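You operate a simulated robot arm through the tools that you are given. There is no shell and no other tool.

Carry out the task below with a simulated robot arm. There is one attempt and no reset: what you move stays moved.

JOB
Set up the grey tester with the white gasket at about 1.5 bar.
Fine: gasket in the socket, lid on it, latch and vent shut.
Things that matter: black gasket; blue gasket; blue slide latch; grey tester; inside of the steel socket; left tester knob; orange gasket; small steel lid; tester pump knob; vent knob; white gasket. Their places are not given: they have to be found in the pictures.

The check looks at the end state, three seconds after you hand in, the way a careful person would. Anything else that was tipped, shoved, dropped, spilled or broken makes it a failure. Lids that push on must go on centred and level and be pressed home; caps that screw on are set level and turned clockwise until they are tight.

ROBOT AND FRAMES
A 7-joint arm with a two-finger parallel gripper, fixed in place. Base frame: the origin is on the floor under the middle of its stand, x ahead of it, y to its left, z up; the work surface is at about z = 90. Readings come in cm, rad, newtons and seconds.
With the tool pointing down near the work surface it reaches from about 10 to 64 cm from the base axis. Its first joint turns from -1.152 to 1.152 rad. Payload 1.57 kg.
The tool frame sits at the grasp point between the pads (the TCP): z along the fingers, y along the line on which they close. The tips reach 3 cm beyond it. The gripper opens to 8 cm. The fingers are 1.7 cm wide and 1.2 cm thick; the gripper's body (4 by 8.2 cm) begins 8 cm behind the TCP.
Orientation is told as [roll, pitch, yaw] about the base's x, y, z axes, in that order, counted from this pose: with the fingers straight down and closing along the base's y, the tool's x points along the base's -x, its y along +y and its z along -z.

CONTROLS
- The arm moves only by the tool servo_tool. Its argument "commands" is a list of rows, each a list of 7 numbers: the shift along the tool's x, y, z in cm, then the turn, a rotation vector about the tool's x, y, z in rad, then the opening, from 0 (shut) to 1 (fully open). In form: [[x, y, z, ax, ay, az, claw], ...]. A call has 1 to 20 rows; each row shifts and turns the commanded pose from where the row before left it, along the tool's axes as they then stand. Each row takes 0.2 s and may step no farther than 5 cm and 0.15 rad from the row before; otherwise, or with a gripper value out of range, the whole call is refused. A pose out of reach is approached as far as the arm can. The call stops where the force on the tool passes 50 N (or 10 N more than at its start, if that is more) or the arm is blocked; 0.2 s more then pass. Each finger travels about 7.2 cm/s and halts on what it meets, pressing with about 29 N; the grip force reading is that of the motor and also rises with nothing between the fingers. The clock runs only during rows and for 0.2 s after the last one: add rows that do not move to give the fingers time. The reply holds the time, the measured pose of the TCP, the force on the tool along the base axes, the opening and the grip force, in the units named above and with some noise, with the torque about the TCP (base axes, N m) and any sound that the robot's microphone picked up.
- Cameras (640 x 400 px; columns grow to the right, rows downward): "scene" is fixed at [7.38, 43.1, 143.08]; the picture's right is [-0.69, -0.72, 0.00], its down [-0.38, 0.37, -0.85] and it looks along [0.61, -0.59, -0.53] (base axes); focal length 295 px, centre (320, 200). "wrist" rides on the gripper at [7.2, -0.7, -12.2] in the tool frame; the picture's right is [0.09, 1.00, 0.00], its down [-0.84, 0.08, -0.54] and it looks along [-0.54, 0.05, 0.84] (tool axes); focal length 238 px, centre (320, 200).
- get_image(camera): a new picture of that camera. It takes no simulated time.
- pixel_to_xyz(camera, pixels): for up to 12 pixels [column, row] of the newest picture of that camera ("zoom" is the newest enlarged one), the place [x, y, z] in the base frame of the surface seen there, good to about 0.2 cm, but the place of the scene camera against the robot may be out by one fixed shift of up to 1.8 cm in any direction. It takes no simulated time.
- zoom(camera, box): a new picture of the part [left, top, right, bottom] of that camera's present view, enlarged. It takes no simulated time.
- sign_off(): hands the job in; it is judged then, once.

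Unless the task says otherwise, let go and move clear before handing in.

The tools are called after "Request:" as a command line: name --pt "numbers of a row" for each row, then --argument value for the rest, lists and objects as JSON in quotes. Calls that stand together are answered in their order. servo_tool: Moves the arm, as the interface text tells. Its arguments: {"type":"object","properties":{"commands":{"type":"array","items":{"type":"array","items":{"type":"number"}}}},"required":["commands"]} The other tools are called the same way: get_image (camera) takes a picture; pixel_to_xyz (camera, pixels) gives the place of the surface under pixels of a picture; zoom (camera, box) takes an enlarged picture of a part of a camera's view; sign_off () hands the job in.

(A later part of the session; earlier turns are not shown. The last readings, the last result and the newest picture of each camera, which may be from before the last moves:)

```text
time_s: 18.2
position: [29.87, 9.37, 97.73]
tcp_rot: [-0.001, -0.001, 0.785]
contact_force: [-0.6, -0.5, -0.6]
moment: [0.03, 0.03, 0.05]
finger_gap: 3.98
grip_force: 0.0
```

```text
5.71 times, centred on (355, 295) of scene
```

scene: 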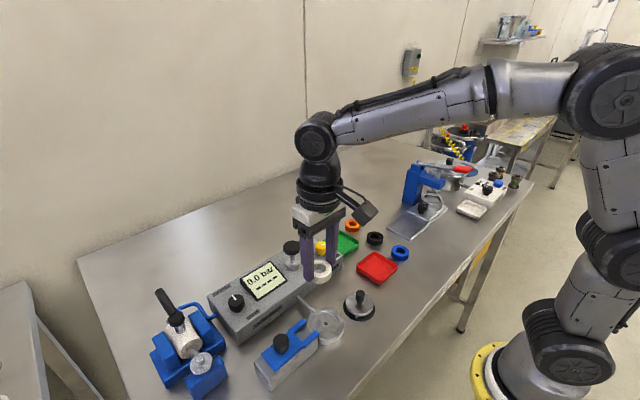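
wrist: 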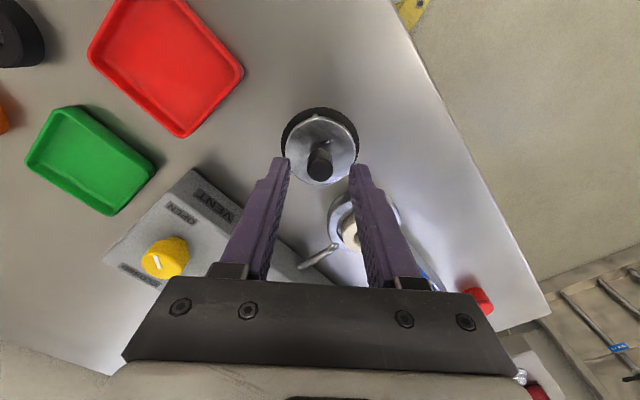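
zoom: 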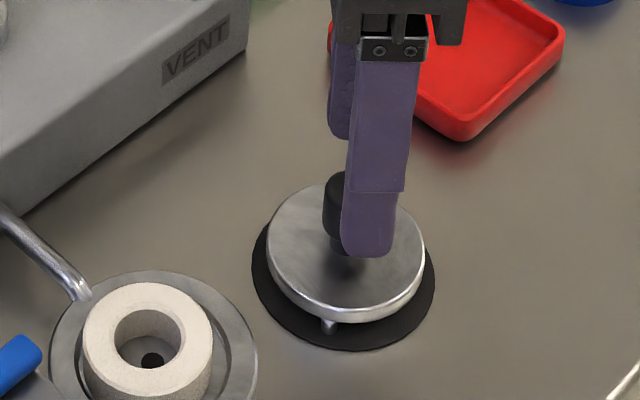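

The knob (wrist (320,158)) is midway between the fingers. I'll descend to z≈95.1 and close on the knob.

Request:
servo_tool --pt "0 0 1.3 0 0 0 0.5" --pt "0 0 1.2 0 0 0 0.5" --pt "0 0 0 0 0 0 0.5" --pt "0 0 0 0 0 0 0.3" --pt "0 0 0 0 0 0 0.1" --pt "0 0 0 0 0 0 0.1" --pt "0 0 0 0 0 0 0.1"

Request:
zoom --camera "scene" --box '[310, 260, 400, 330]'

Request:
get_image --camera "wrist"

```text
time_s: 19.8
position: [29.83, 9.31, 95.13]
tcp_rot: [-0.001, 0.001, 0.786]
contact_force: [-0.1, 1.2, -0.6]
moment: [-0.01, 0.01, 0.01]
finger_gap: 1.76
grip_force: 29.3
```

```text
5.71 times, centred on (355, 295) of scene
```

zoom: 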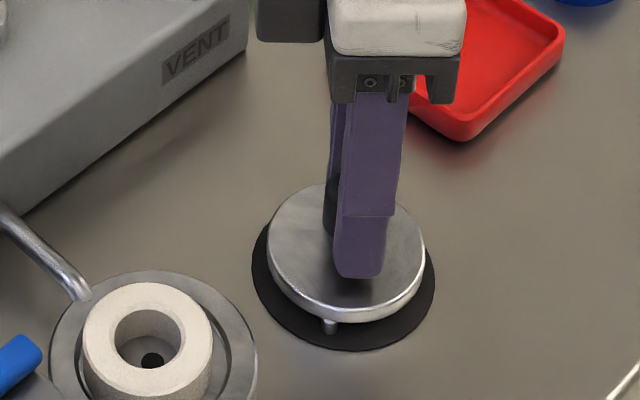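

```text
taken
```

wrist: 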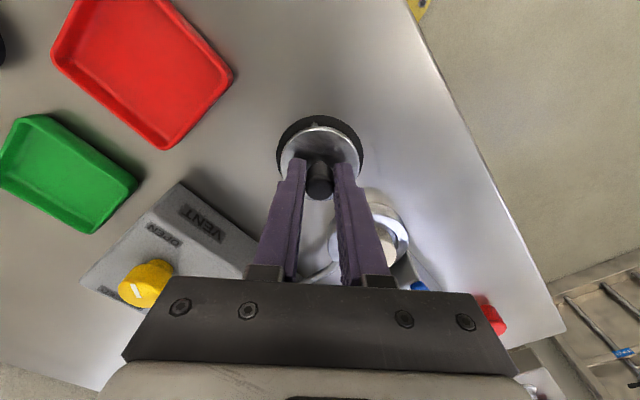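

The knob is gripped (gap 1.76 cm, 29 N). I'll lift the lid and look beneath it.

Request:
servo_tool --pt "0 0 -0.5 0 0 0 0.1" --pt "0 0 -1 0 0 0 0.1" --pt "0 0 -2 0 0 0 0.1" --pt "0 0 -3 0 0 0 0.1" --pt "0 0 -3 0 0 0 0.1" --pt "0 0 -1.5 0 0 0 0.1" --pt "0 0 0 0 0 0 0.1"

Request:
zoom --camera "scene" --box '[310, 210, 410, 330]'

Request:
get_image --camera "wrist"

```text
time_s: 21.4
position: [29.9, 9.4, 106.21]
tcp_rot: [-0.001, 0.0, 0.786]
contact_force: [-0.4, -0.6, -1.7]
moment: [-0.01, -0.01, 0.02]
finger_gap: 1.76
grip_force: 28.6
```

```text
3.33 times, centred on (360, 270) of scene
```

zoom: 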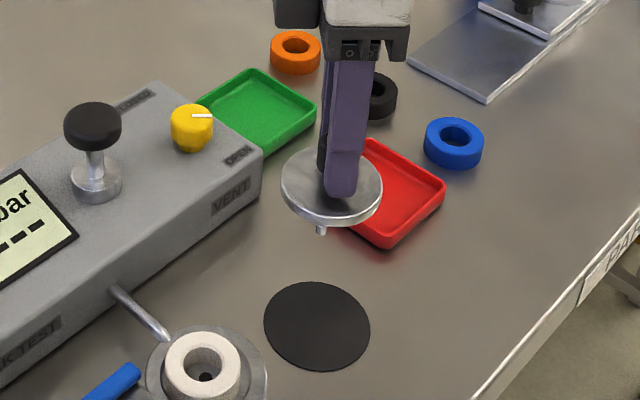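

```text
taken
```

wrist: 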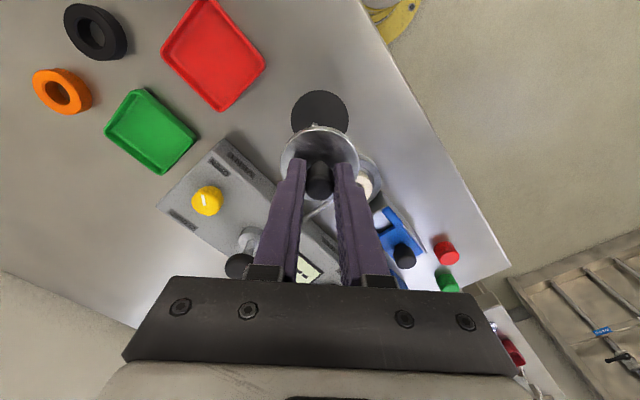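

The lid itself has small legs below its rim, so these will straddle the gasket. I'll zoom to judge the leg geometry.

Request:
zoom --camera "scene" --box '[385, 240, 431, 290]'

Request:
zoom --camera "scene" --box '[335, 245, 380, 285]'

Request:
zoom --camera "wrist" --box '[265, 105, 375, 205]'

```text
8.00 times, centred on (408, 265) of scene
```

zoom: 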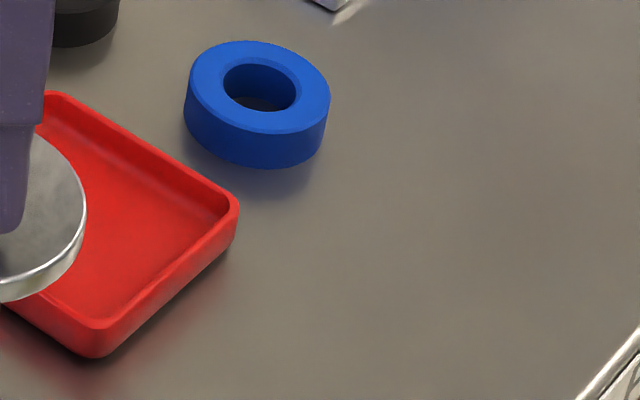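

```text
10.00 times, centred on (358, 265) of scene
```

zoom: 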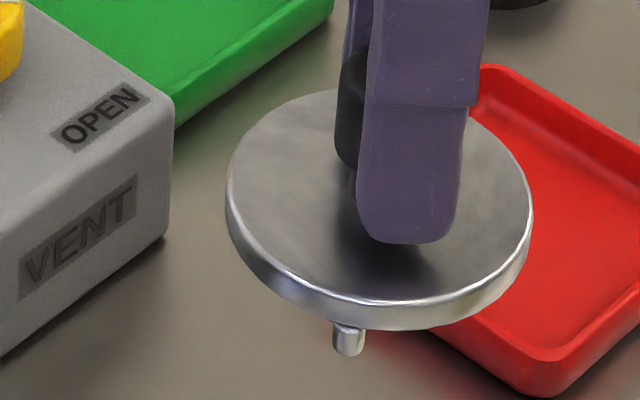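

```text
4.00 times, centred on (320, 155) of wrist
```

zoom: 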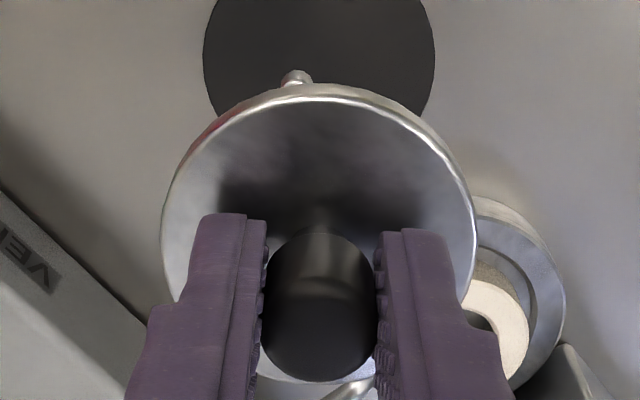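

Request:
pixel_to_xyz --camera "zoom" --pixels '[[295, 78], [290, 80], [300, 78], [175, 225], [468, 225], [320, 100], [200, 140], [440, 140], [320, 330], [300, 330], [340, 330], [180, 290]]'

Request:
pixel_to_xyz --camera "scene" --pixels '[[360.8, 279], [361, 278], [361, 280], [336, 262], [386, 262], [358, 294], [342, 250], [375, 290]]'

```text
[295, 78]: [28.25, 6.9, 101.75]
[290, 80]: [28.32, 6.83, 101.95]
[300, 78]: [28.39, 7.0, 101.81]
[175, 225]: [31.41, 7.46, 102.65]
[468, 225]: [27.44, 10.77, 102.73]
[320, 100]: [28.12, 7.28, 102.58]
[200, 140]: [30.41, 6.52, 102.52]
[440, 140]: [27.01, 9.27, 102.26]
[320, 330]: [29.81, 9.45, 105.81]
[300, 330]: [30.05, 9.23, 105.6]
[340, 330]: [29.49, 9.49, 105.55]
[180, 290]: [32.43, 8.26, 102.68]
```

```text
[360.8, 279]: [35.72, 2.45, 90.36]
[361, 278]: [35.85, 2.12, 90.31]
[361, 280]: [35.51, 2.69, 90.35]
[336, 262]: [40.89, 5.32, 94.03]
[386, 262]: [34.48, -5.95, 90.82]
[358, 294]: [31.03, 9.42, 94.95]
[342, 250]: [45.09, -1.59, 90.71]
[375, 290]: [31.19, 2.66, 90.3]
```

The legs look to be at about r≈2.45, only slightly outside the gasket's radius (2.12). I'll raise the lid so the scene camera sees it nearly edge-on, to measure the legs properly.

Request:
servo_tool --pt "0 0 -4 0 0 0 0.1" --pt "0 0 -4 0 0 0 0.1" --pt "0 0 -4 0 0 0 0.1" --pt "0 0 -4 0 0 0 0.1" --pt "0 0 -4 0 0 0 0.1" --pt "0 0 -4 0 0 0 0.1" --pt "0 0 -2 0 0 0 0.1" --pt "0 0 0 0 0 0 0.1" --pt "0 0 0 0 0 0 0.1"

Request:
get_image --camera "scene"

```text
time_s: 23.4
position: [29.83, 9.36, 131.49]
tcp_rot: [0.0, 0.0, 0.786]
contact_force: [-0.3, -0.5, -2.1]
moment: [-0.01, 0.01, -0.02]
finger_gap: 1.78
grip_force: 29.0
out of reach, approached as far as the arm can: row 7
```

```text
taken
```

scene: 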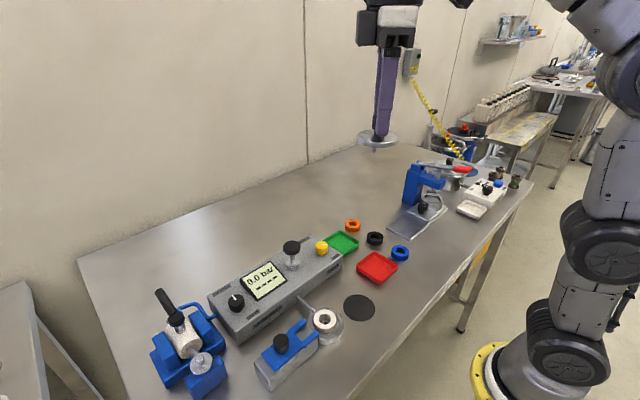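

Request:
zoom --camera "scene" --box '[350, 122, 406, 160]'

Request:
zoom --camera "wrist" --box '[265, 105, 375, 205]'

```text
10.53 times, centred on (378, 141) of scene
```

zoom: 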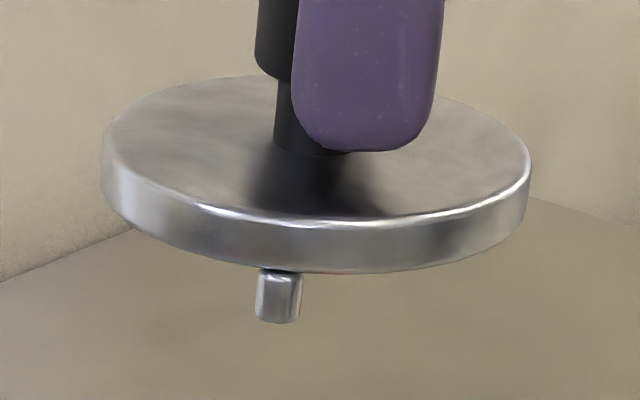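

```text
4.00 times, centred on (320, 155) of wrist
```

zoom: 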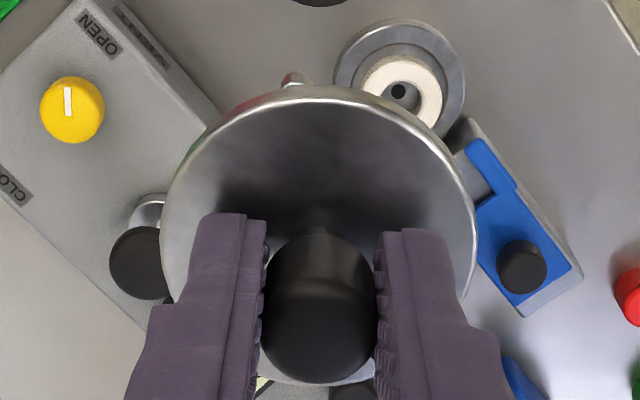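

The lid's plate is ~0.7 thick with ~0.85 legs at about r≈2.45, so centring on the gasket must be good to about 0.1 cm. From here the wrist camera sees socket and gasket at about (340,125); I'll zoom to measure both more exactly.

Request:
zoom --camera "wrist" --box '[316, 105, 372, 140]'

```text
11.43 times, centred on (344, 122) of wrist
```

zoom: 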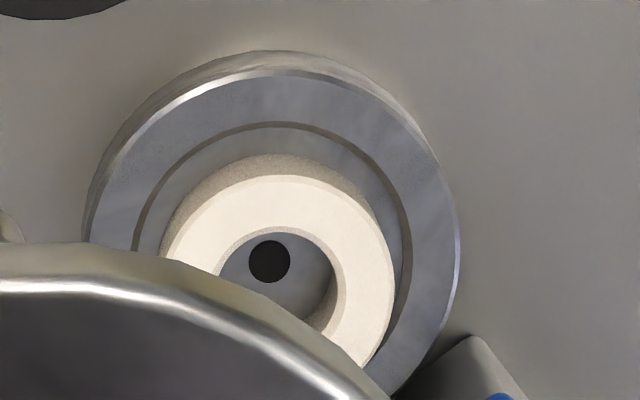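

Part of the view is blocked by the lid, so I'll move to the far side of the socket and lower, for a clear measurement of gasket versus socket.

Request:
servo_tool --pt "-2.76 1.215 0 0 0 0 0.1" --pt "-2.76 1.215 0 0 0 0 0.1" --pt "-2.76 1.215 3 0 0 0 0.1" --pt "-2.76 1.215 3.5 0 0 0 0.1" --pt "0 0 4.5 0 0 0 0.1" --pt "0 0 4.5 0 0 0 0.1" --pt "0 0 4.5 0 0 0 0.1" --pt "0 0 4.5 0 0 0 0.1" --pt "0 0 0 0 0 0 0.1" --pt "0 0 0 0 0 0 0.1"

Request:
get_image --camera "wrist"

```text
time_s: 25.6
position: [34.03, 20.49, 106.5]
tcp_rot: [0.001, 0.001, 0.784]
contact_force: [-0.2, -0.6, -1.3]
moment: [0.01, 0.0, 0.01]
finger_gap: 1.79
grip_force: 29.1
out of reach, approached as far as the arm can: row 1
```

```text
taken
```

wrist: 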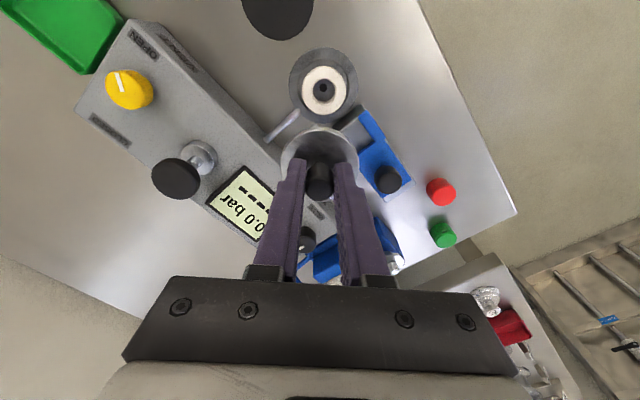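

Request:
zoom --camera "wrist" --box '[276, 40, 372, 130]'

```text
4.44 times, centred on (324, 85) of wrist
```

zoom: 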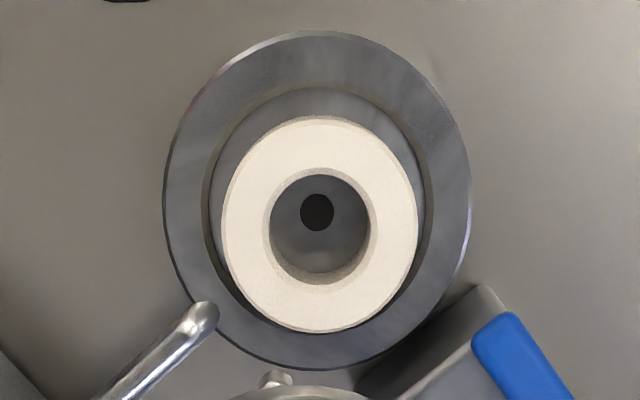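

Request:
pixel_to_xyz --camera "zoom" --pixels '[[244, 224], [395, 225], [319, 142], [320, 307], [267, 165], [372, 284], [267, 284], [372, 165], [234, 215], [405, 234], [300, 130], [339, 319]]'

Request:
pixel_to_xyz --camera "zoom" --pixels '[[184, 199], [449, 200], [316, 53], [317, 346], [226, 96], [407, 303], [229, 306], [404, 93], [195, 150], [438, 249], [195, 249], [438, 150]]'

Request:
pixel_to_xyz --camera "zoom" --pixels '[[317, 212], [310, 212], [324, 212], [317, 206], [317, 218], [312, 208], [322, 216], [312, 216], [322, 208], [314, 212], [320, 212], [317, 214]]'

```text
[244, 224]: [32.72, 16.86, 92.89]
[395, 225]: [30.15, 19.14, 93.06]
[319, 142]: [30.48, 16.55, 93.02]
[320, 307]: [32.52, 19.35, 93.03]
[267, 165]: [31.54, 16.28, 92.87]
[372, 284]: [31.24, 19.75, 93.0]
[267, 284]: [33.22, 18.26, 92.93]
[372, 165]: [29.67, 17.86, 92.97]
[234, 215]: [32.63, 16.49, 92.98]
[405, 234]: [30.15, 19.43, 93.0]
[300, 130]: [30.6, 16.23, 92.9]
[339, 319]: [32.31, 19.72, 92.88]
```

```text
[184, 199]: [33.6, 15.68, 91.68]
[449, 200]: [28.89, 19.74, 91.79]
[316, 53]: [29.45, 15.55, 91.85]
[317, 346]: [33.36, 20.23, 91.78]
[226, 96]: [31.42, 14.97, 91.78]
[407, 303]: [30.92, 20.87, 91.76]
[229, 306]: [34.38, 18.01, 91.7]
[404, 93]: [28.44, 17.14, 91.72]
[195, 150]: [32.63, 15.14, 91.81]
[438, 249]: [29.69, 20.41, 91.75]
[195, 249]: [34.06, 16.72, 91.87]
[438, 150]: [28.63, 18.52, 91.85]
```

```text
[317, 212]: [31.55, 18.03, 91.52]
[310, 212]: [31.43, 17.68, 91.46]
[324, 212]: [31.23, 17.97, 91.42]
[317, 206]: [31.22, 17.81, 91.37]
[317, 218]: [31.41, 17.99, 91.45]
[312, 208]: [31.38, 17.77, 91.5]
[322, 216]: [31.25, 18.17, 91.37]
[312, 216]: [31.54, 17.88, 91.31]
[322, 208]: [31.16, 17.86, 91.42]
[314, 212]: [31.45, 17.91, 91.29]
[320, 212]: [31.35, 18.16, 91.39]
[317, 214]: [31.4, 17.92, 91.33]
```

Averaged: gasket centre (31.44, 17.99), socket centre about (31.33, 17.85). Now I'll measure the lid's centre in the grip the same way.

Request:
zoom --camera "wrist" --box '[272, 115, 368, 215]'

```text
4.00 times, centred on (320, 165) of wrist
```

zoom: 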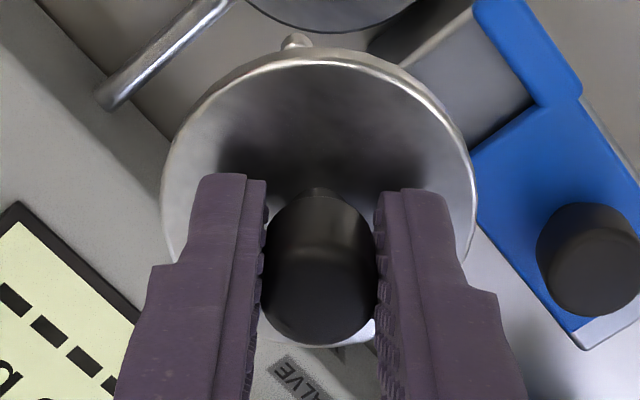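

Request:
pixel_to_xyz --camera "zoom" --pixels '[[320, 72], [310, 72], [330, 72], [340, 73], [355, 337], [350, 339], [360, 335], [345, 342], [171, 200], [468, 195], [172, 190], [467, 205]]'

Request:
pixel_to_xyz --camera "zoom" --pixels '[[320, 280], [300, 280], [340, 280], [320, 320], [310, 300], [330, 300], [320, 240], [320, 335], [290, 270], [350, 270], [320, 230], [320, 260]]'

```text
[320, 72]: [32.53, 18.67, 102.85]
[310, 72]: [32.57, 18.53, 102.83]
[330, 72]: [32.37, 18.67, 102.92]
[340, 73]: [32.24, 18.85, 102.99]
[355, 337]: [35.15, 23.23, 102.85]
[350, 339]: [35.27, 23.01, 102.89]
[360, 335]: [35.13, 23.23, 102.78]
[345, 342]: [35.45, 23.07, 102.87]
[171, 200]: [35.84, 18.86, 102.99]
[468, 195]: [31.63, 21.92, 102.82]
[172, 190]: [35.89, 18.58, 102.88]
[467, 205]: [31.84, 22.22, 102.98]
```

```text
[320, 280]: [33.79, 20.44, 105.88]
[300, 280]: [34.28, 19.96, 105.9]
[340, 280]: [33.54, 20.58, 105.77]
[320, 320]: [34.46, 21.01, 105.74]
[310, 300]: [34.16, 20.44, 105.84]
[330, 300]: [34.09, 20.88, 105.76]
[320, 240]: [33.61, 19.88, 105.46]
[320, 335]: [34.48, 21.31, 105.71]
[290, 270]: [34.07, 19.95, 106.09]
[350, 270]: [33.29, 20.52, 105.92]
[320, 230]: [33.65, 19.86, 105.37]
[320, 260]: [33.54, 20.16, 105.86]
```

The lid's centre is about 0.1 cm beyond the TCP in the (+x,+y) direction. I'll shift by tool x 3.68 to centre it over the gasket, then lower to just above it and check with the scene camera.

Request:
servo_tool --pt "1.84 0.02 0 0 0 0 0.1" --pt "1.84 0.02 0 0 0 0 0.1" --pt "0 0 3 0 0 0 0.1" --pt "0 0 3 0 0 0 0.1" --pt "0 0 1.2 0 0 0 0.1" --pt "0 0 0 0 0 0 0.1" --pt "0 0 0 0 0 0 0.1"

Request:
zoom --camera "scene" --box '[290, 285, 360, 345]'

Request:
get_image --camera "wrist"

```text
time_s: 27.2
position: [31.51, 17.91, 99.18]
tcp_rot: [-0.001, -0.001, 0.785]
contact_force: [0.5, -0.8, -1.8]
moment: [0.03, -0.02, 0.0]
finger_gap: 1.76
grip_force: 29.1
```

```text
6.67 times, centred on (325, 315) of scene
```

zoom: 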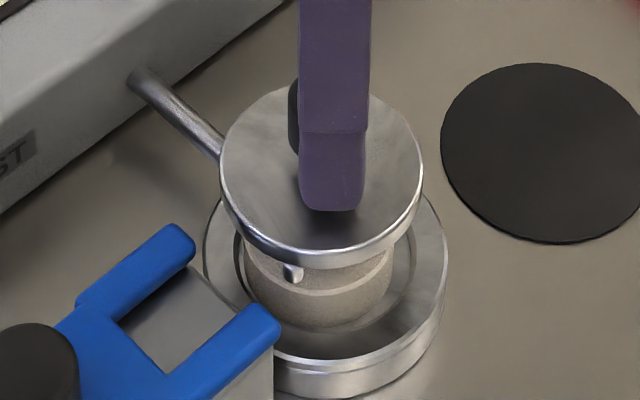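

```text
taken
```

wrist: 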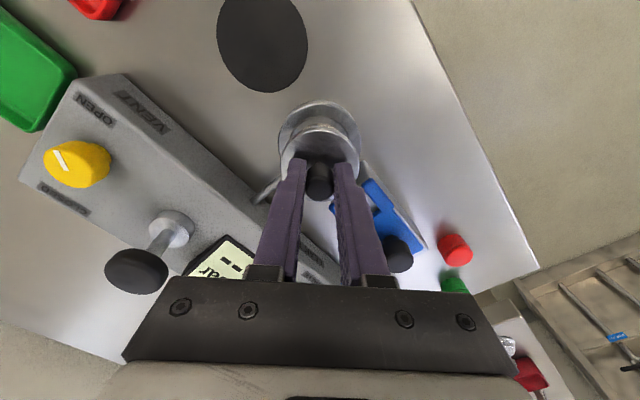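

The scene view shows the lid centre at col ~321.5 and the gasket at ~318 (zoom px), so they agree within ~0.1 cm. I'll zoom tighter to compare the edges.

Request:
zoom --camera "scene" --box '[306, 305, 346, 330]'

Request:
zoom --camera "wrist" --box '[270, 90, 370, 152]'

```text
16.00 times, centred on (326, 318) of scene
```

zoom: 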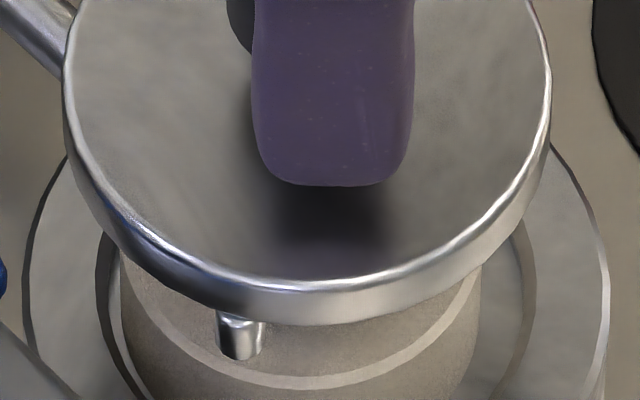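

```text
6.40 times, centred on (320, 121) of wrist
```

zoom: 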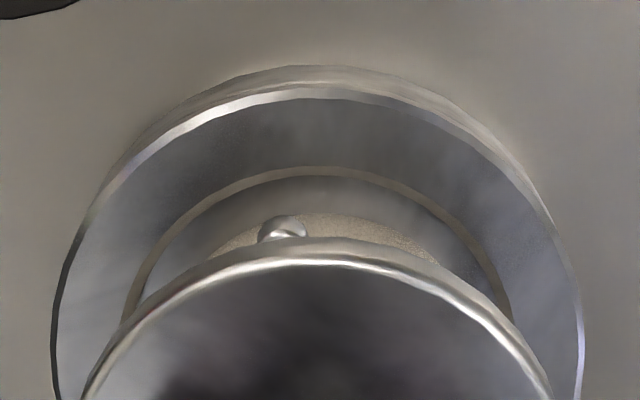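

The lid lines up with the gasket to about 0.05 cm sideways. I'll lower slowly: contact near z≈98.1 would mean a leg on the gasket, near 97.2 would mean properly seated.

Request:
servo_tool --pt "-0.04 0 0.5 0 0 0 0.1" --pt "0 0 0.4 0 0 0 0.1" --pt "0 0 0.2 0 0 0 0.1" --pt "0 0 0.2 0 0 0 0.1" --pt "0 0 0 0 0 0 0.1"

Request:
zoom --camera "scene" --box '[300, 300, 350, 335]'

```text
time_s: 28.4
position: [31.51, 17.95, 97.91]
tcp_rot: [-0.001, 0.001, 0.786]
contact_force: [0.3, 0.4, -1.9]
moment: [-0.01, 0.01, -0.02]
finger_gap: 1.78
grip_force: 29.2
```

```text
11.43 times, centred on (325, 318) of scene
```

zoom: 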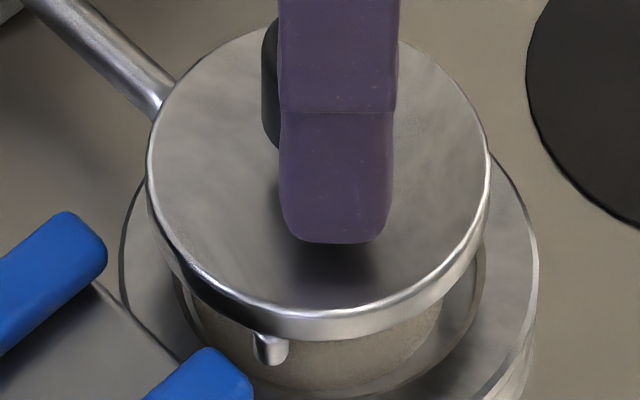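

No contact yet at z=97.91, so the legs are clearing the gasket. I continue down in small steps.

Request:
servo_tool --pt "0 0 0.2 0 0 0 0.1" --pt "0 0 0.2 0 0 0 0.1" --pt "0 0 0.1 0 0 0 0.1" --pt "0 0 0 0 0 0 0.1"

Request:
zoom --camera "scene" --box '[300, 300, 350, 335]'

```text
time_s: 29.4
position: [31.39, 18.07, 97.39]
tcp_rot: [-0.001, 0.0, 0.785]
contact_force: [0.8, -0.8, -1.9]
moment: [0.0, 0.0, 0.0]
finger_gap: 1.79
grip_force: 29.0
```

```text
11.43 times, centred on (325, 318) of scene
```

zoom: 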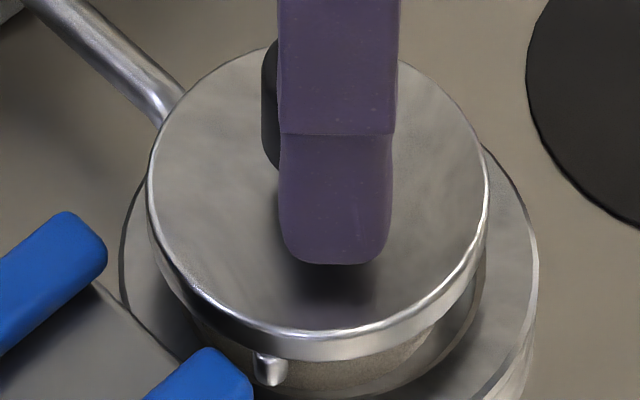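

Still free at z=97.39 with the legs beside the gasket. A few more 0.1 cm steps to find contact.

Request:
servo_tool --pt "0 0 0.1 0 0 0 0.1" --pt "0 0 0.1 0 0 0 0.1" --pt "0 0 0 0 0 0 0.1"

```text
time_s: 30.2
position: [31.44, 17.98, 97.3]
tcp_rot: [0.001, -0.001, 0.785]
contact_force: [-3.3, -1.1, 9.4]
moment: [-0.1, 0.18, 0.01]
finger_gap: 1.76
grip_force: 28.8
```

Contact at z≈97.3 with 9.4 N, as expected for the plate resting on the gasket. I'll press gently once, then check level.

Request:
servo_tool --pt "0 0 0.1 0 0 0 0.1" --pt "0 0 0 0 0 0 0.1"

Request:
zoom --camera "scene" --box '[300, 300, 350, 335]'

Request:
get_image --camera "wrist"

```text
time_s: 30.8
position: [31.39, 18.06, 97.36]
tcp_rot: [0.0, -0.003, 0.786]
contact_force: [-5.3, -2.0, 19.8]
moment: [-0.05, 0.21, -0.01]
finger_gap: 1.77
grip_force: 28.9
```

```text
11.43 times, centred on (325, 318) of scene
```

zoom: 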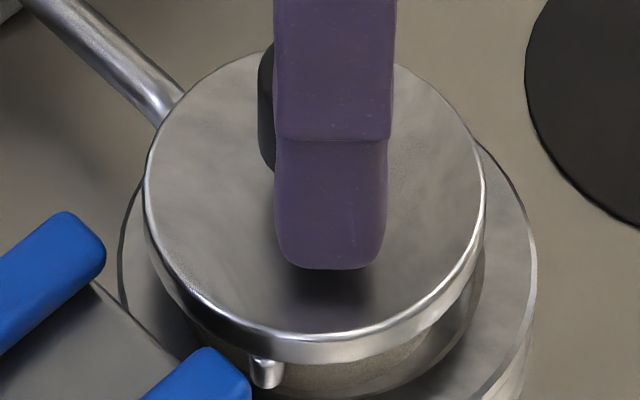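

```text
taken
```

wrist: 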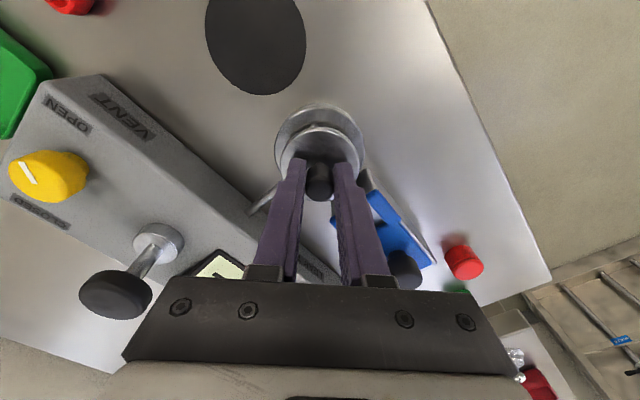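

The lid is level but sits ~0.2 cm off the socket centre towards (+x,+y). I'll ease the pressure and nudge lid and gasket together by ~0.2 cm back towards centre.

Request:
servo_tool --pt "0 0 -0.1 0 0 0 0.1" --pt "0.1 0 0 0 0 0 0.1" --pt "0.1 0 0 0 0 0 0.1" --pt "0 0 0 0 0 0 0.1"

Request:
zoom --camera "scene" --box '[300, 300, 350, 335]'

```text
time_s: 31.8
position: [31.4, 17.89, 97.33]
tcp_rot: [0.0, -0.003, 0.786]
contact_force: [5.2, 5.7, 8.8]
moment: [0.33, -0.36, 0.03]
finger_gap: 1.82
grip_force: 29.5
```

```text
11.43 times, centred on (325, 318) of scene
```

zoom: 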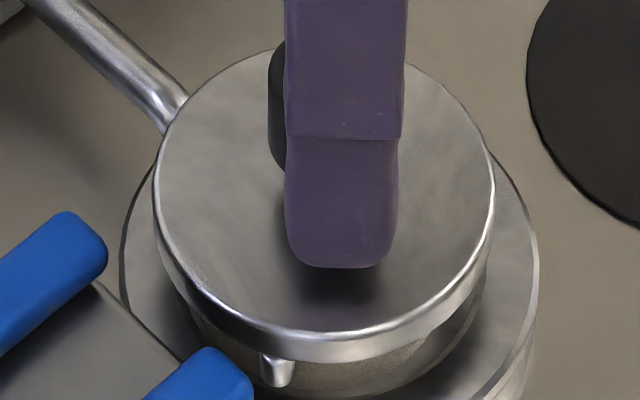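

The lid is now nearly centred (col 324.5 vs socket 328.5), with some side load of about 7.7 N. I'll look closely at the gasket beneath before releasing.

Request:
zoom --camera "scene" --box '[308, 315, 344, 338]'

Request:
zoom --camera "wrist" --box '[270, 90, 370, 152]'

```text
16.00 times, centred on (326, 326) of scene
```

zoom: 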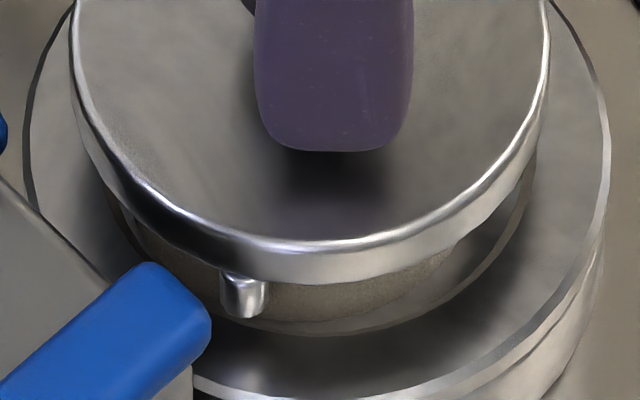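

```text
6.40 times, centred on (320, 121) of wrist
```

zoom: 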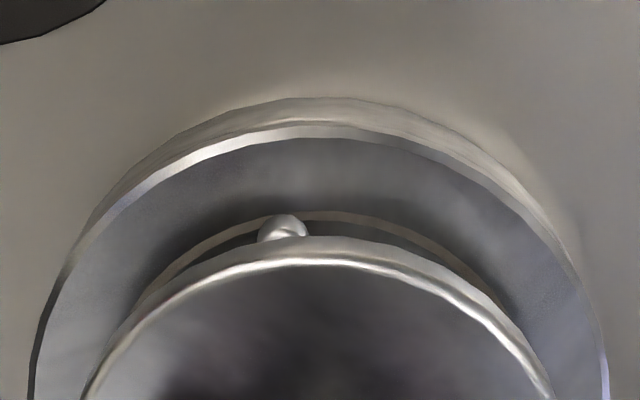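

The leg sits outside the gasket and the lid is centred over the socket. I'll unload the side force slightly, open the fingers and rise.

Request:
servo_tool --pt "-0.07 0 -0.03 0 0 0 0.1" --pt "0 0 0 0 0 0 0.1" --pt "0 0 0 0 0 0 0.28" --pt "0 0 0 0 0 0 0.38" --pt "0 0 0 0 0 0 0.38"

Request:
zoom --camera "scene" --box '[300, 300, 350, 335]'

```text
time_s: 33.0
position: [31.2, 17.86, 97.33]
tcp_rot: [0.002, -0.001, 0.786]
contact_force: [-0.7, -0.4, -0.2]
moment: [0.02, 0.02, -0.01]
finger_gap: 3.06
grip_force: 0.0
```

```text
11.43 times, centred on (325, 318) of scene
```

zoom: 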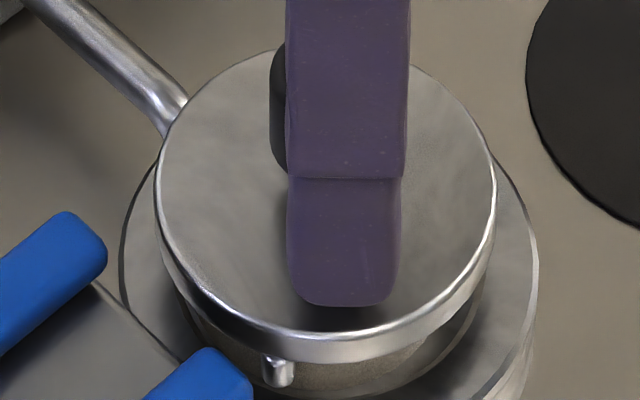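

The lid stays level and centred after release. I'll lift clear and view it and the latch from above.

Request:
servo_tool --pt "0 0 -1 0 0 0 0.38" --pt "0 0 -2 0 0 0 0.38" --pt "0 0 -3 0 0 0 0.38" --pt "0 0 -4 0 0 0 0.38" --pt "0 0 0 0 0 0 0.38"

Request:
get_image --camera "wrist"

Request:
zoom --camera "scene" --box '[240, 280, 360, 395]'

```text
time_s: 34.2
position: [31.36, 17.97, 107.24]
tcp_rot: [-0.001, -0.001, 0.786]
contact_force: [-0.5, 0.2, -0.2]
moment: [-0.01, 0.0, 0.05]
finger_gap: 3.04
grip_force: 0.1
```

```text
taken
```

wrist: 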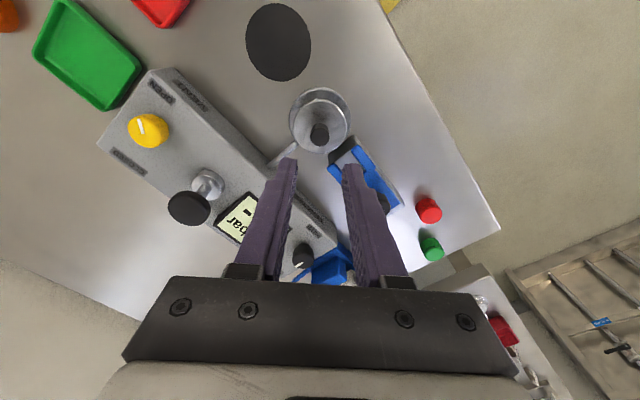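

```text
3.48 times, centred on (300, 338) of scene
```

zoom: 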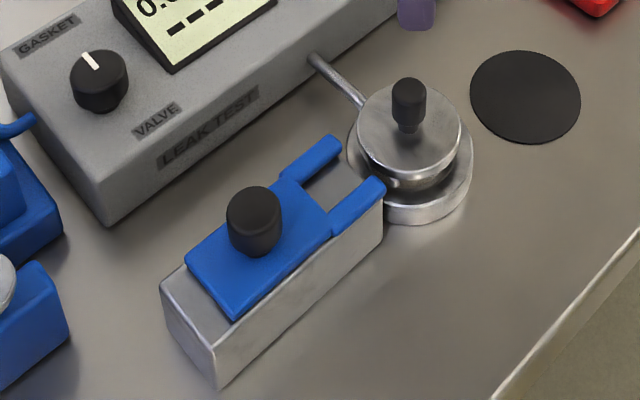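

The lid sits on the gasket in the socket, centred. Next is the latch: I'll turn back to yaw 0 and move above its knob near (31, 28).

Request:
servo_tool --pt "0 0 0 0 0 0.131 0.6" --pt "0 0 0 0 0 0.131 0.6" --pt "0 0 0 0 0 0.131 0.6" --pt "0 0 0 0 0 0.131 0.6" --pt "0 0 0 0 0 0.131 0.6" --pt "0 0 0 0 0 0.13 0.6" --pt "0.1 2.5 0 0 0 0 0.6" --pt "0.1 2.5 0 0 0 0 0.6" --pt "0.1 2.5 0 0 0 0 0.6" --pt "0.06 2.5 0 0 0 0 0.6" --pt "0 0 0 0 0 0 0.6" --pt "0 0 0 0 0 0 0.6"

Request:
get_image --camera "wrist"

```text
time_s: 36.8
position: [30.96, 27.8, 107.28]
tcp_rot: [0.001, 0.0, 0.0]
contact_force: [0.1, -0.3, 0.8]
moment: [-0.01, -0.02, 0.0]
finger_gap: 4.83
grip_force: 0.1
```

```text
taken
```

wrist: 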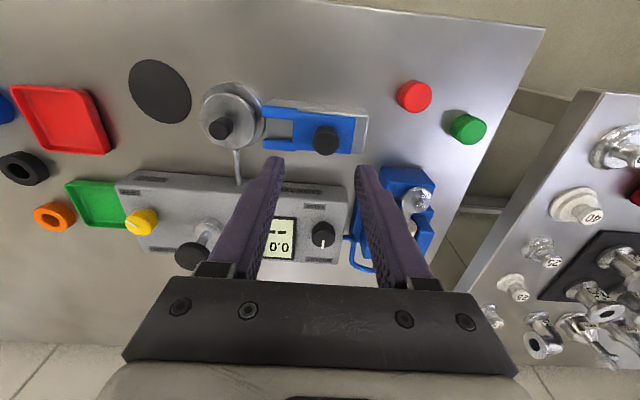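

Request:
zoom --camera "wrist" --box '[195, 70, 385, 170]'

Request:
pixel_to_xyz --camera "zoom" --pixels '[[435, 238], [425, 228], [445, 248], [435, 228], [435, 248], [250, 137], [250, 265], [370, 170], [370, 270], [330, 200], [510, 160], [80, 190]]'

Request:
pixel_to_xyz --camera "wrist" --pixels '[[326, 140], [220, 129], [240, 105], [205, 110], [270, 112], [268, 147], [290, 130], [310, 118], [340, 150], [350, 115], [364, 125], [325, 136]]'

```text
3.37 times, centred on (290, 120) of wrist
```

zoom: 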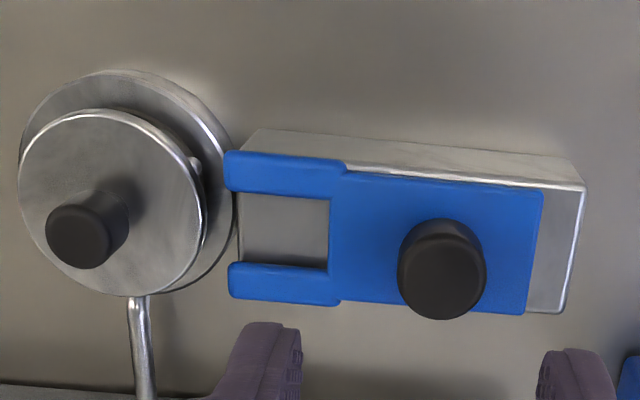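

```text
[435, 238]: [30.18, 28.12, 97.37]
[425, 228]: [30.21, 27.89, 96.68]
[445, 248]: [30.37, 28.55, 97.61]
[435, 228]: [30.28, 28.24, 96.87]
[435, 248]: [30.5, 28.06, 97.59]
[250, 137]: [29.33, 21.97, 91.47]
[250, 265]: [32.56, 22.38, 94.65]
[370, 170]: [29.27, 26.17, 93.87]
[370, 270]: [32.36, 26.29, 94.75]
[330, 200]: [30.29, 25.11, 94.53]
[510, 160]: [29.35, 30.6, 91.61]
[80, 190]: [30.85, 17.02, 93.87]
```

```text
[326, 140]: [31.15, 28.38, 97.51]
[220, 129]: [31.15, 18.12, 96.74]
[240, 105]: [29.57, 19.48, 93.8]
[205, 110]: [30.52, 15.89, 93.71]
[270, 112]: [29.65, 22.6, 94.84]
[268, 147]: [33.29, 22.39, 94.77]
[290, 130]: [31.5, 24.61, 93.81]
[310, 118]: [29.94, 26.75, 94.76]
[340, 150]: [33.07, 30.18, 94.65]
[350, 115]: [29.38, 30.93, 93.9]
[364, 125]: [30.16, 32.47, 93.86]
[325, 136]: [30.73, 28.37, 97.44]
```

The blue latch plate spans z≈93.85–94.75 and the lid's top is at ≈93.8, so it just slides over. I need to compare the fork slot's centre x with the lid knob's x precisely.

Request:
zoom --camera "wrist" --box '[195, 80, 307, 160]'

```text
5.00 times, centred on (251, 120) of wrist
```

zoom: 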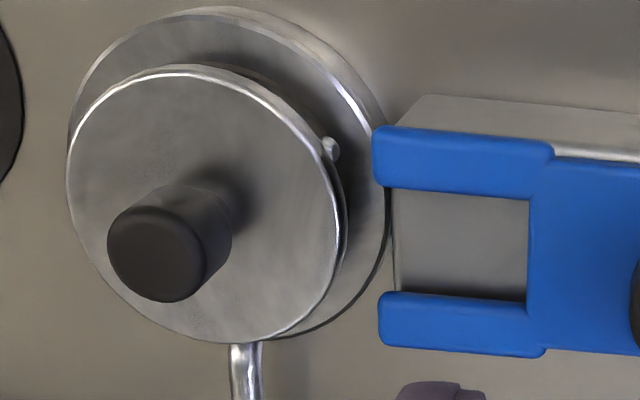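

Request:
pixel_to_xyz --camera "zoom" --pixels '[[420, 184], [460, 187], [500, 190], [420, 306], [460, 309], [500, 312], [420, 342], [460, 346], [500, 349], [420, 142], [460, 146], [500, 150]]'

Request:
pixel_to_xyz --camera "zoom" --pixels '[[155, 256], [120, 256], [190, 262], [155, 220], [155, 292], [135, 235], [175, 280], [135, 280], [175, 235], [150, 250], [160, 262], [155, 262]]'

Request:
pixel_to_xyz --camera "zoom" --pixels '[[80, 190], [328, 235], [195, 82], [220, 335], [110, 110], [300, 310], [100, 265], [310, 140], [385, 160], [390, 320], [535, 250], [605, 120]]'

```text
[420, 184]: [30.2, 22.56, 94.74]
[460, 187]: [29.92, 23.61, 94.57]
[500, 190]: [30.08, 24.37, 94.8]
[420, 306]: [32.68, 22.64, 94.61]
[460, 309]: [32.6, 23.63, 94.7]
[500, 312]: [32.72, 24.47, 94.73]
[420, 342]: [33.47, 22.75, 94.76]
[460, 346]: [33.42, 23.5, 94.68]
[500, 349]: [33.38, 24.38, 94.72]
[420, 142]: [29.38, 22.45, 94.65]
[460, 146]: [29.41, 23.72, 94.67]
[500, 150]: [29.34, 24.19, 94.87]
```

```text
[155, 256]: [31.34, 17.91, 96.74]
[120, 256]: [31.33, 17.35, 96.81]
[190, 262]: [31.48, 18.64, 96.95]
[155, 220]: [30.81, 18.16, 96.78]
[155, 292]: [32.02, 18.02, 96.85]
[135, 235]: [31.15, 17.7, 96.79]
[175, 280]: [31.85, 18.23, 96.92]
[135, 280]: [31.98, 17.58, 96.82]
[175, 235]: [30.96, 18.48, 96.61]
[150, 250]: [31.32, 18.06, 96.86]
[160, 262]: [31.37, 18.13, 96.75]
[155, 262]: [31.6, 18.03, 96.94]
```

```text
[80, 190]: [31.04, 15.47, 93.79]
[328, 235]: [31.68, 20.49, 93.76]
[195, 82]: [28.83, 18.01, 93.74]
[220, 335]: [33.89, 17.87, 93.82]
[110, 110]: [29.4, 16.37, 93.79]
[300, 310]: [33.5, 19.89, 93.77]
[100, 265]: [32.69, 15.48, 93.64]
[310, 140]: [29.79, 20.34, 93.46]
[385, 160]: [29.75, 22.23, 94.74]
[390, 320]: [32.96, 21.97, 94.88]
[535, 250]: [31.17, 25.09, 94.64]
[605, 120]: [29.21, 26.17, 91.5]
```

The fork slot's centre is x≈31.39 and the lid knob's x≈31.43 with ±0.3 play, so the latch should slide freely. I'll now locate the latch knob.

Request:
zoom --camera "wrist" --box '[285, 105, 365, 165]'

```text
6.67 times, centred on (325, 135) of wrist
```

zoom: 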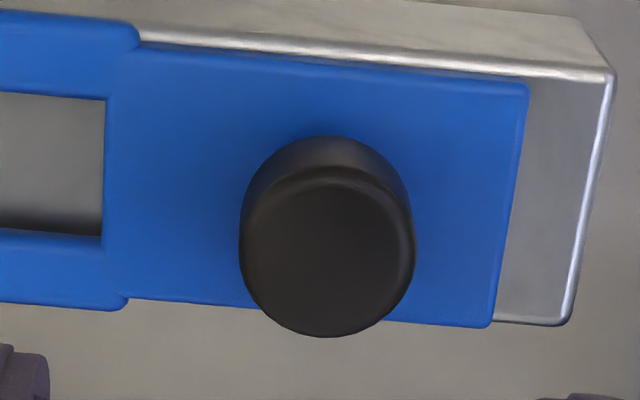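

Request:
pixel_to_xyz --camera "zoom" --pixels '[[327, 254], [255, 254], [400, 254], [327, 185], [327, 325], [275, 205], [378, 305], [275, 305], [378, 205], [310, 240], [344, 268], [327, 270]]'

Request:
pixel_to_xyz --camera "zoom" --pixels '[[110, 170], [510, 200], [590, 180], [500, 85], [480, 318], [150, 60]]'

```text
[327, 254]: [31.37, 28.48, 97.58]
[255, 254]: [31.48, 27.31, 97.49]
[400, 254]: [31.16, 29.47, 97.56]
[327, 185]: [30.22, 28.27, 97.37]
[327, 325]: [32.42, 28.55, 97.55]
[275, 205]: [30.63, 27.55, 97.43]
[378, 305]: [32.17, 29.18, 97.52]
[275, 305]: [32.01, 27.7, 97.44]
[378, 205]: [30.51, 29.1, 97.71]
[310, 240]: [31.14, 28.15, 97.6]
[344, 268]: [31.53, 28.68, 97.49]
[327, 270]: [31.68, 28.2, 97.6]
```

```text
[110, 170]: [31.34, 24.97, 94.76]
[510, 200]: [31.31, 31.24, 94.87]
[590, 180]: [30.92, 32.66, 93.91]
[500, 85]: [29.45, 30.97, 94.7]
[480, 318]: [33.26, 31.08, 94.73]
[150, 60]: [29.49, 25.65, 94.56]
```

The latch knob is at (31.33, 28.4), about 2.35 cm wide, top z 97.55. I'll align and descend to z≈98.4 with the fingers on either side in y.

Request:
servo_tool --pt "-0.37 0.6 2 0 0 0 0.6" --pt "0 0 3 0 0 0 0.6" --pt "0 0 2 0 0 0 0.6" --pt "0 0 0 0 0 0 0.6"

Request:
get_image --camera "wrist"

```text
time_s: 37.8
position: [31.49, 28.56, 100.17]
tcp_rot: [-0.001, 0.001, 0.001]
contact_force: [-0.1, -0.9, -0.4]
moment: [0.01, 0.01, -0.01]
finger_gap: 4.8
grip_force: 0.1
```

```text
taken
```

wrist: 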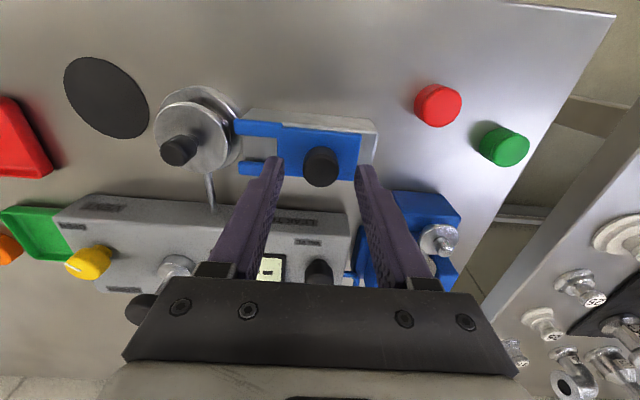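

The knob (320,165) is centred between the fingers. I'll go down 1.75 cm more and grip.

Request:
servo_tool --pt "0 0 1 0 0 0 0.6" --pt "0 0 0.75 0 0 0 0.6" --pt "0 0 0 0 0 0 0.6" --pt "0 0 0 0 0 0 0.4" --pt "0 0 0 0 0 0 0.2" --pt "0 0 0 0 0 0 0.2"

Request:
zoom --camera "scene" --box '[240, 280, 360, 395]'

```text
time_s: 39.2
position: [31.29, 28.53, 98.51]
tcp_rot: [0.001, 0.001, 0.0]
contact_force: [0.6, 0.5, -0.4]
moment: [0.03, -0.03, -0.01]
finger_gap: 2.49
grip_force: 36.6
```

```text
3.48 times, centred on (300, 338) of scene
```

zoom: 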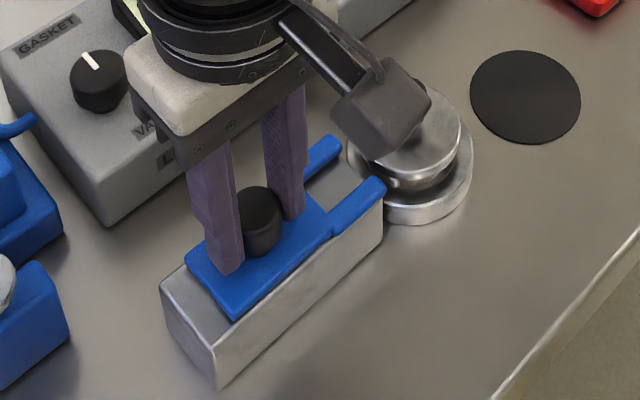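

The latch knob is gripped (gap 2.49 cm). I'll slide it 1 cm towards the socket and watch the force.

Request:
servo_tool --pt "0 -0.25 0 0 0 0 0.2" --pt "0 -0.25 0 0 0 0 0.2" --pt "0 -0.25 0 0 0 0 0.2" --pt "0 -0.25 0 0 0 0 0.2" --pt "0 0 0 0 0 0 0.2"

Request:
zoom --camera "scene" --box '[240, 280, 360, 395]'

```text
time_s: 40.4
position: [31.3, 27.56, 98.55]
tcp_rot: [0.001, -0.001, 0.0]
contact_force: [-0.1, -0.2, -1.8]
moment: [0.07, -0.19, 0.01]
finger_gap: 2.5
grip_force: 36.9
```

```text
3.48 times, centred on (300, 338) of scene
```

zoom: 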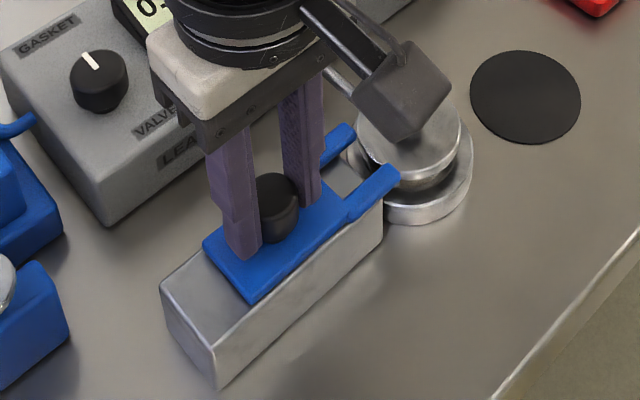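

The latch slides freely. Its fork tips are about to pass over the lid edge, so I'll go another 1.5 cm gently and check.

Request:
servo_tool --pt "0 -0.25 0 0 0 0 0.2" --pt "0 -0.25 0 0 0 0 0.2" --pt "0 -0.25 0 0 0 0 0.2" --pt "0 -0.25 0 0 0 0 0.2" --pt "0 -0.25 0 0 0 0 0.2" --pt "0 -0.25 0 0 0 0 0.2" --pt "0 0 0 0 0 0 0.2"

Request:
zoom --camera "scene" --box '[260, 280, 360, 375]'

Request:
get_image --camera "wrist"

```text
time_s: 42.0
position: [31.29, 25.99, 98.47]
tcp_rot: [0.0, -0.001, 0.0]
contact_force: [-0.3, 0.2, 1.7]
moment: [0.0, -0.05, 0.02]
finger_gap: 2.49
grip_force: 36.4
```

```text
4.21 times, centred on (310, 328) of scene
```

zoom: 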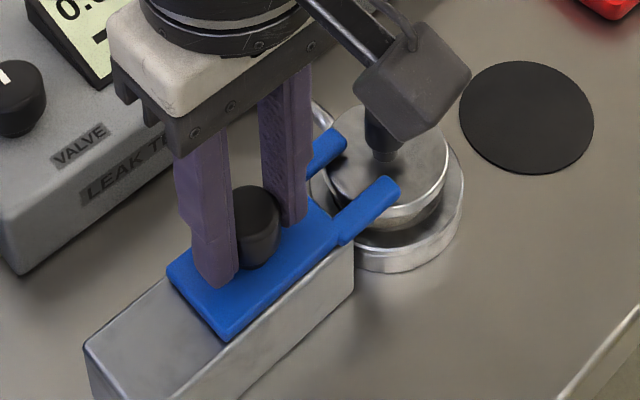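

```text
taken
```

wrist: 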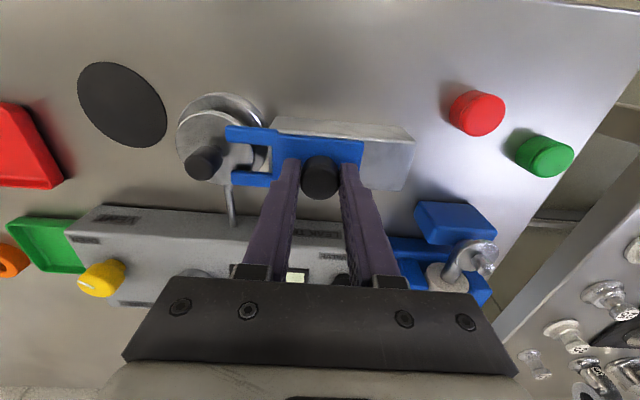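

The fork slides over the lid without disturbing it. I'll continue 1.5 cm.

Request:
servo_tool --pt "0 -0.25 0 0 0 0 0.2" --pt "0 -0.25 0 0 0 0 0.2" --pt "0 -0.25 0 0 0 0 0.2" --pt "0 -0.25 0 0 0 0 0.2" --pt "0 -0.25 0 0 0 0 0.2" --pt "0 -0.25 0 0 0 0 0.2" --pt "0 0 0 0 0 0 0.2"

Request:
zoom --camera "wrist" --box '[170, 80, 330, 200]'

```text
time_s: 43.6
position: [31.32, 24.43, 98.55]
tcp_rot: [0.0, 0.0, 0.0]
contact_force: [-1.2, 0.2, 3.1]
moment: [0.08, -0.1, 0.02]
finger_gap: 2.52
grip_force: 36.7
```

```text
3.33 times, centred on (250, 140) of wrist
```

zoom: 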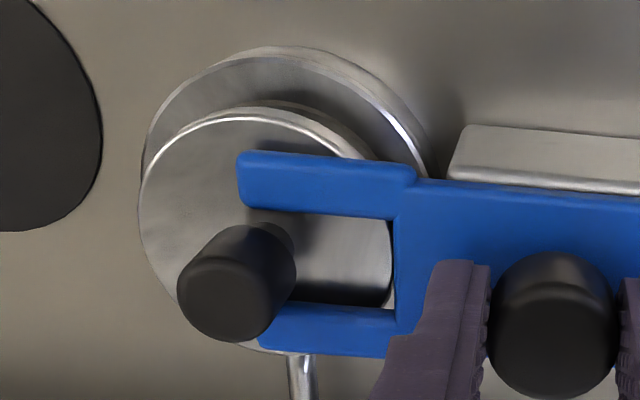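

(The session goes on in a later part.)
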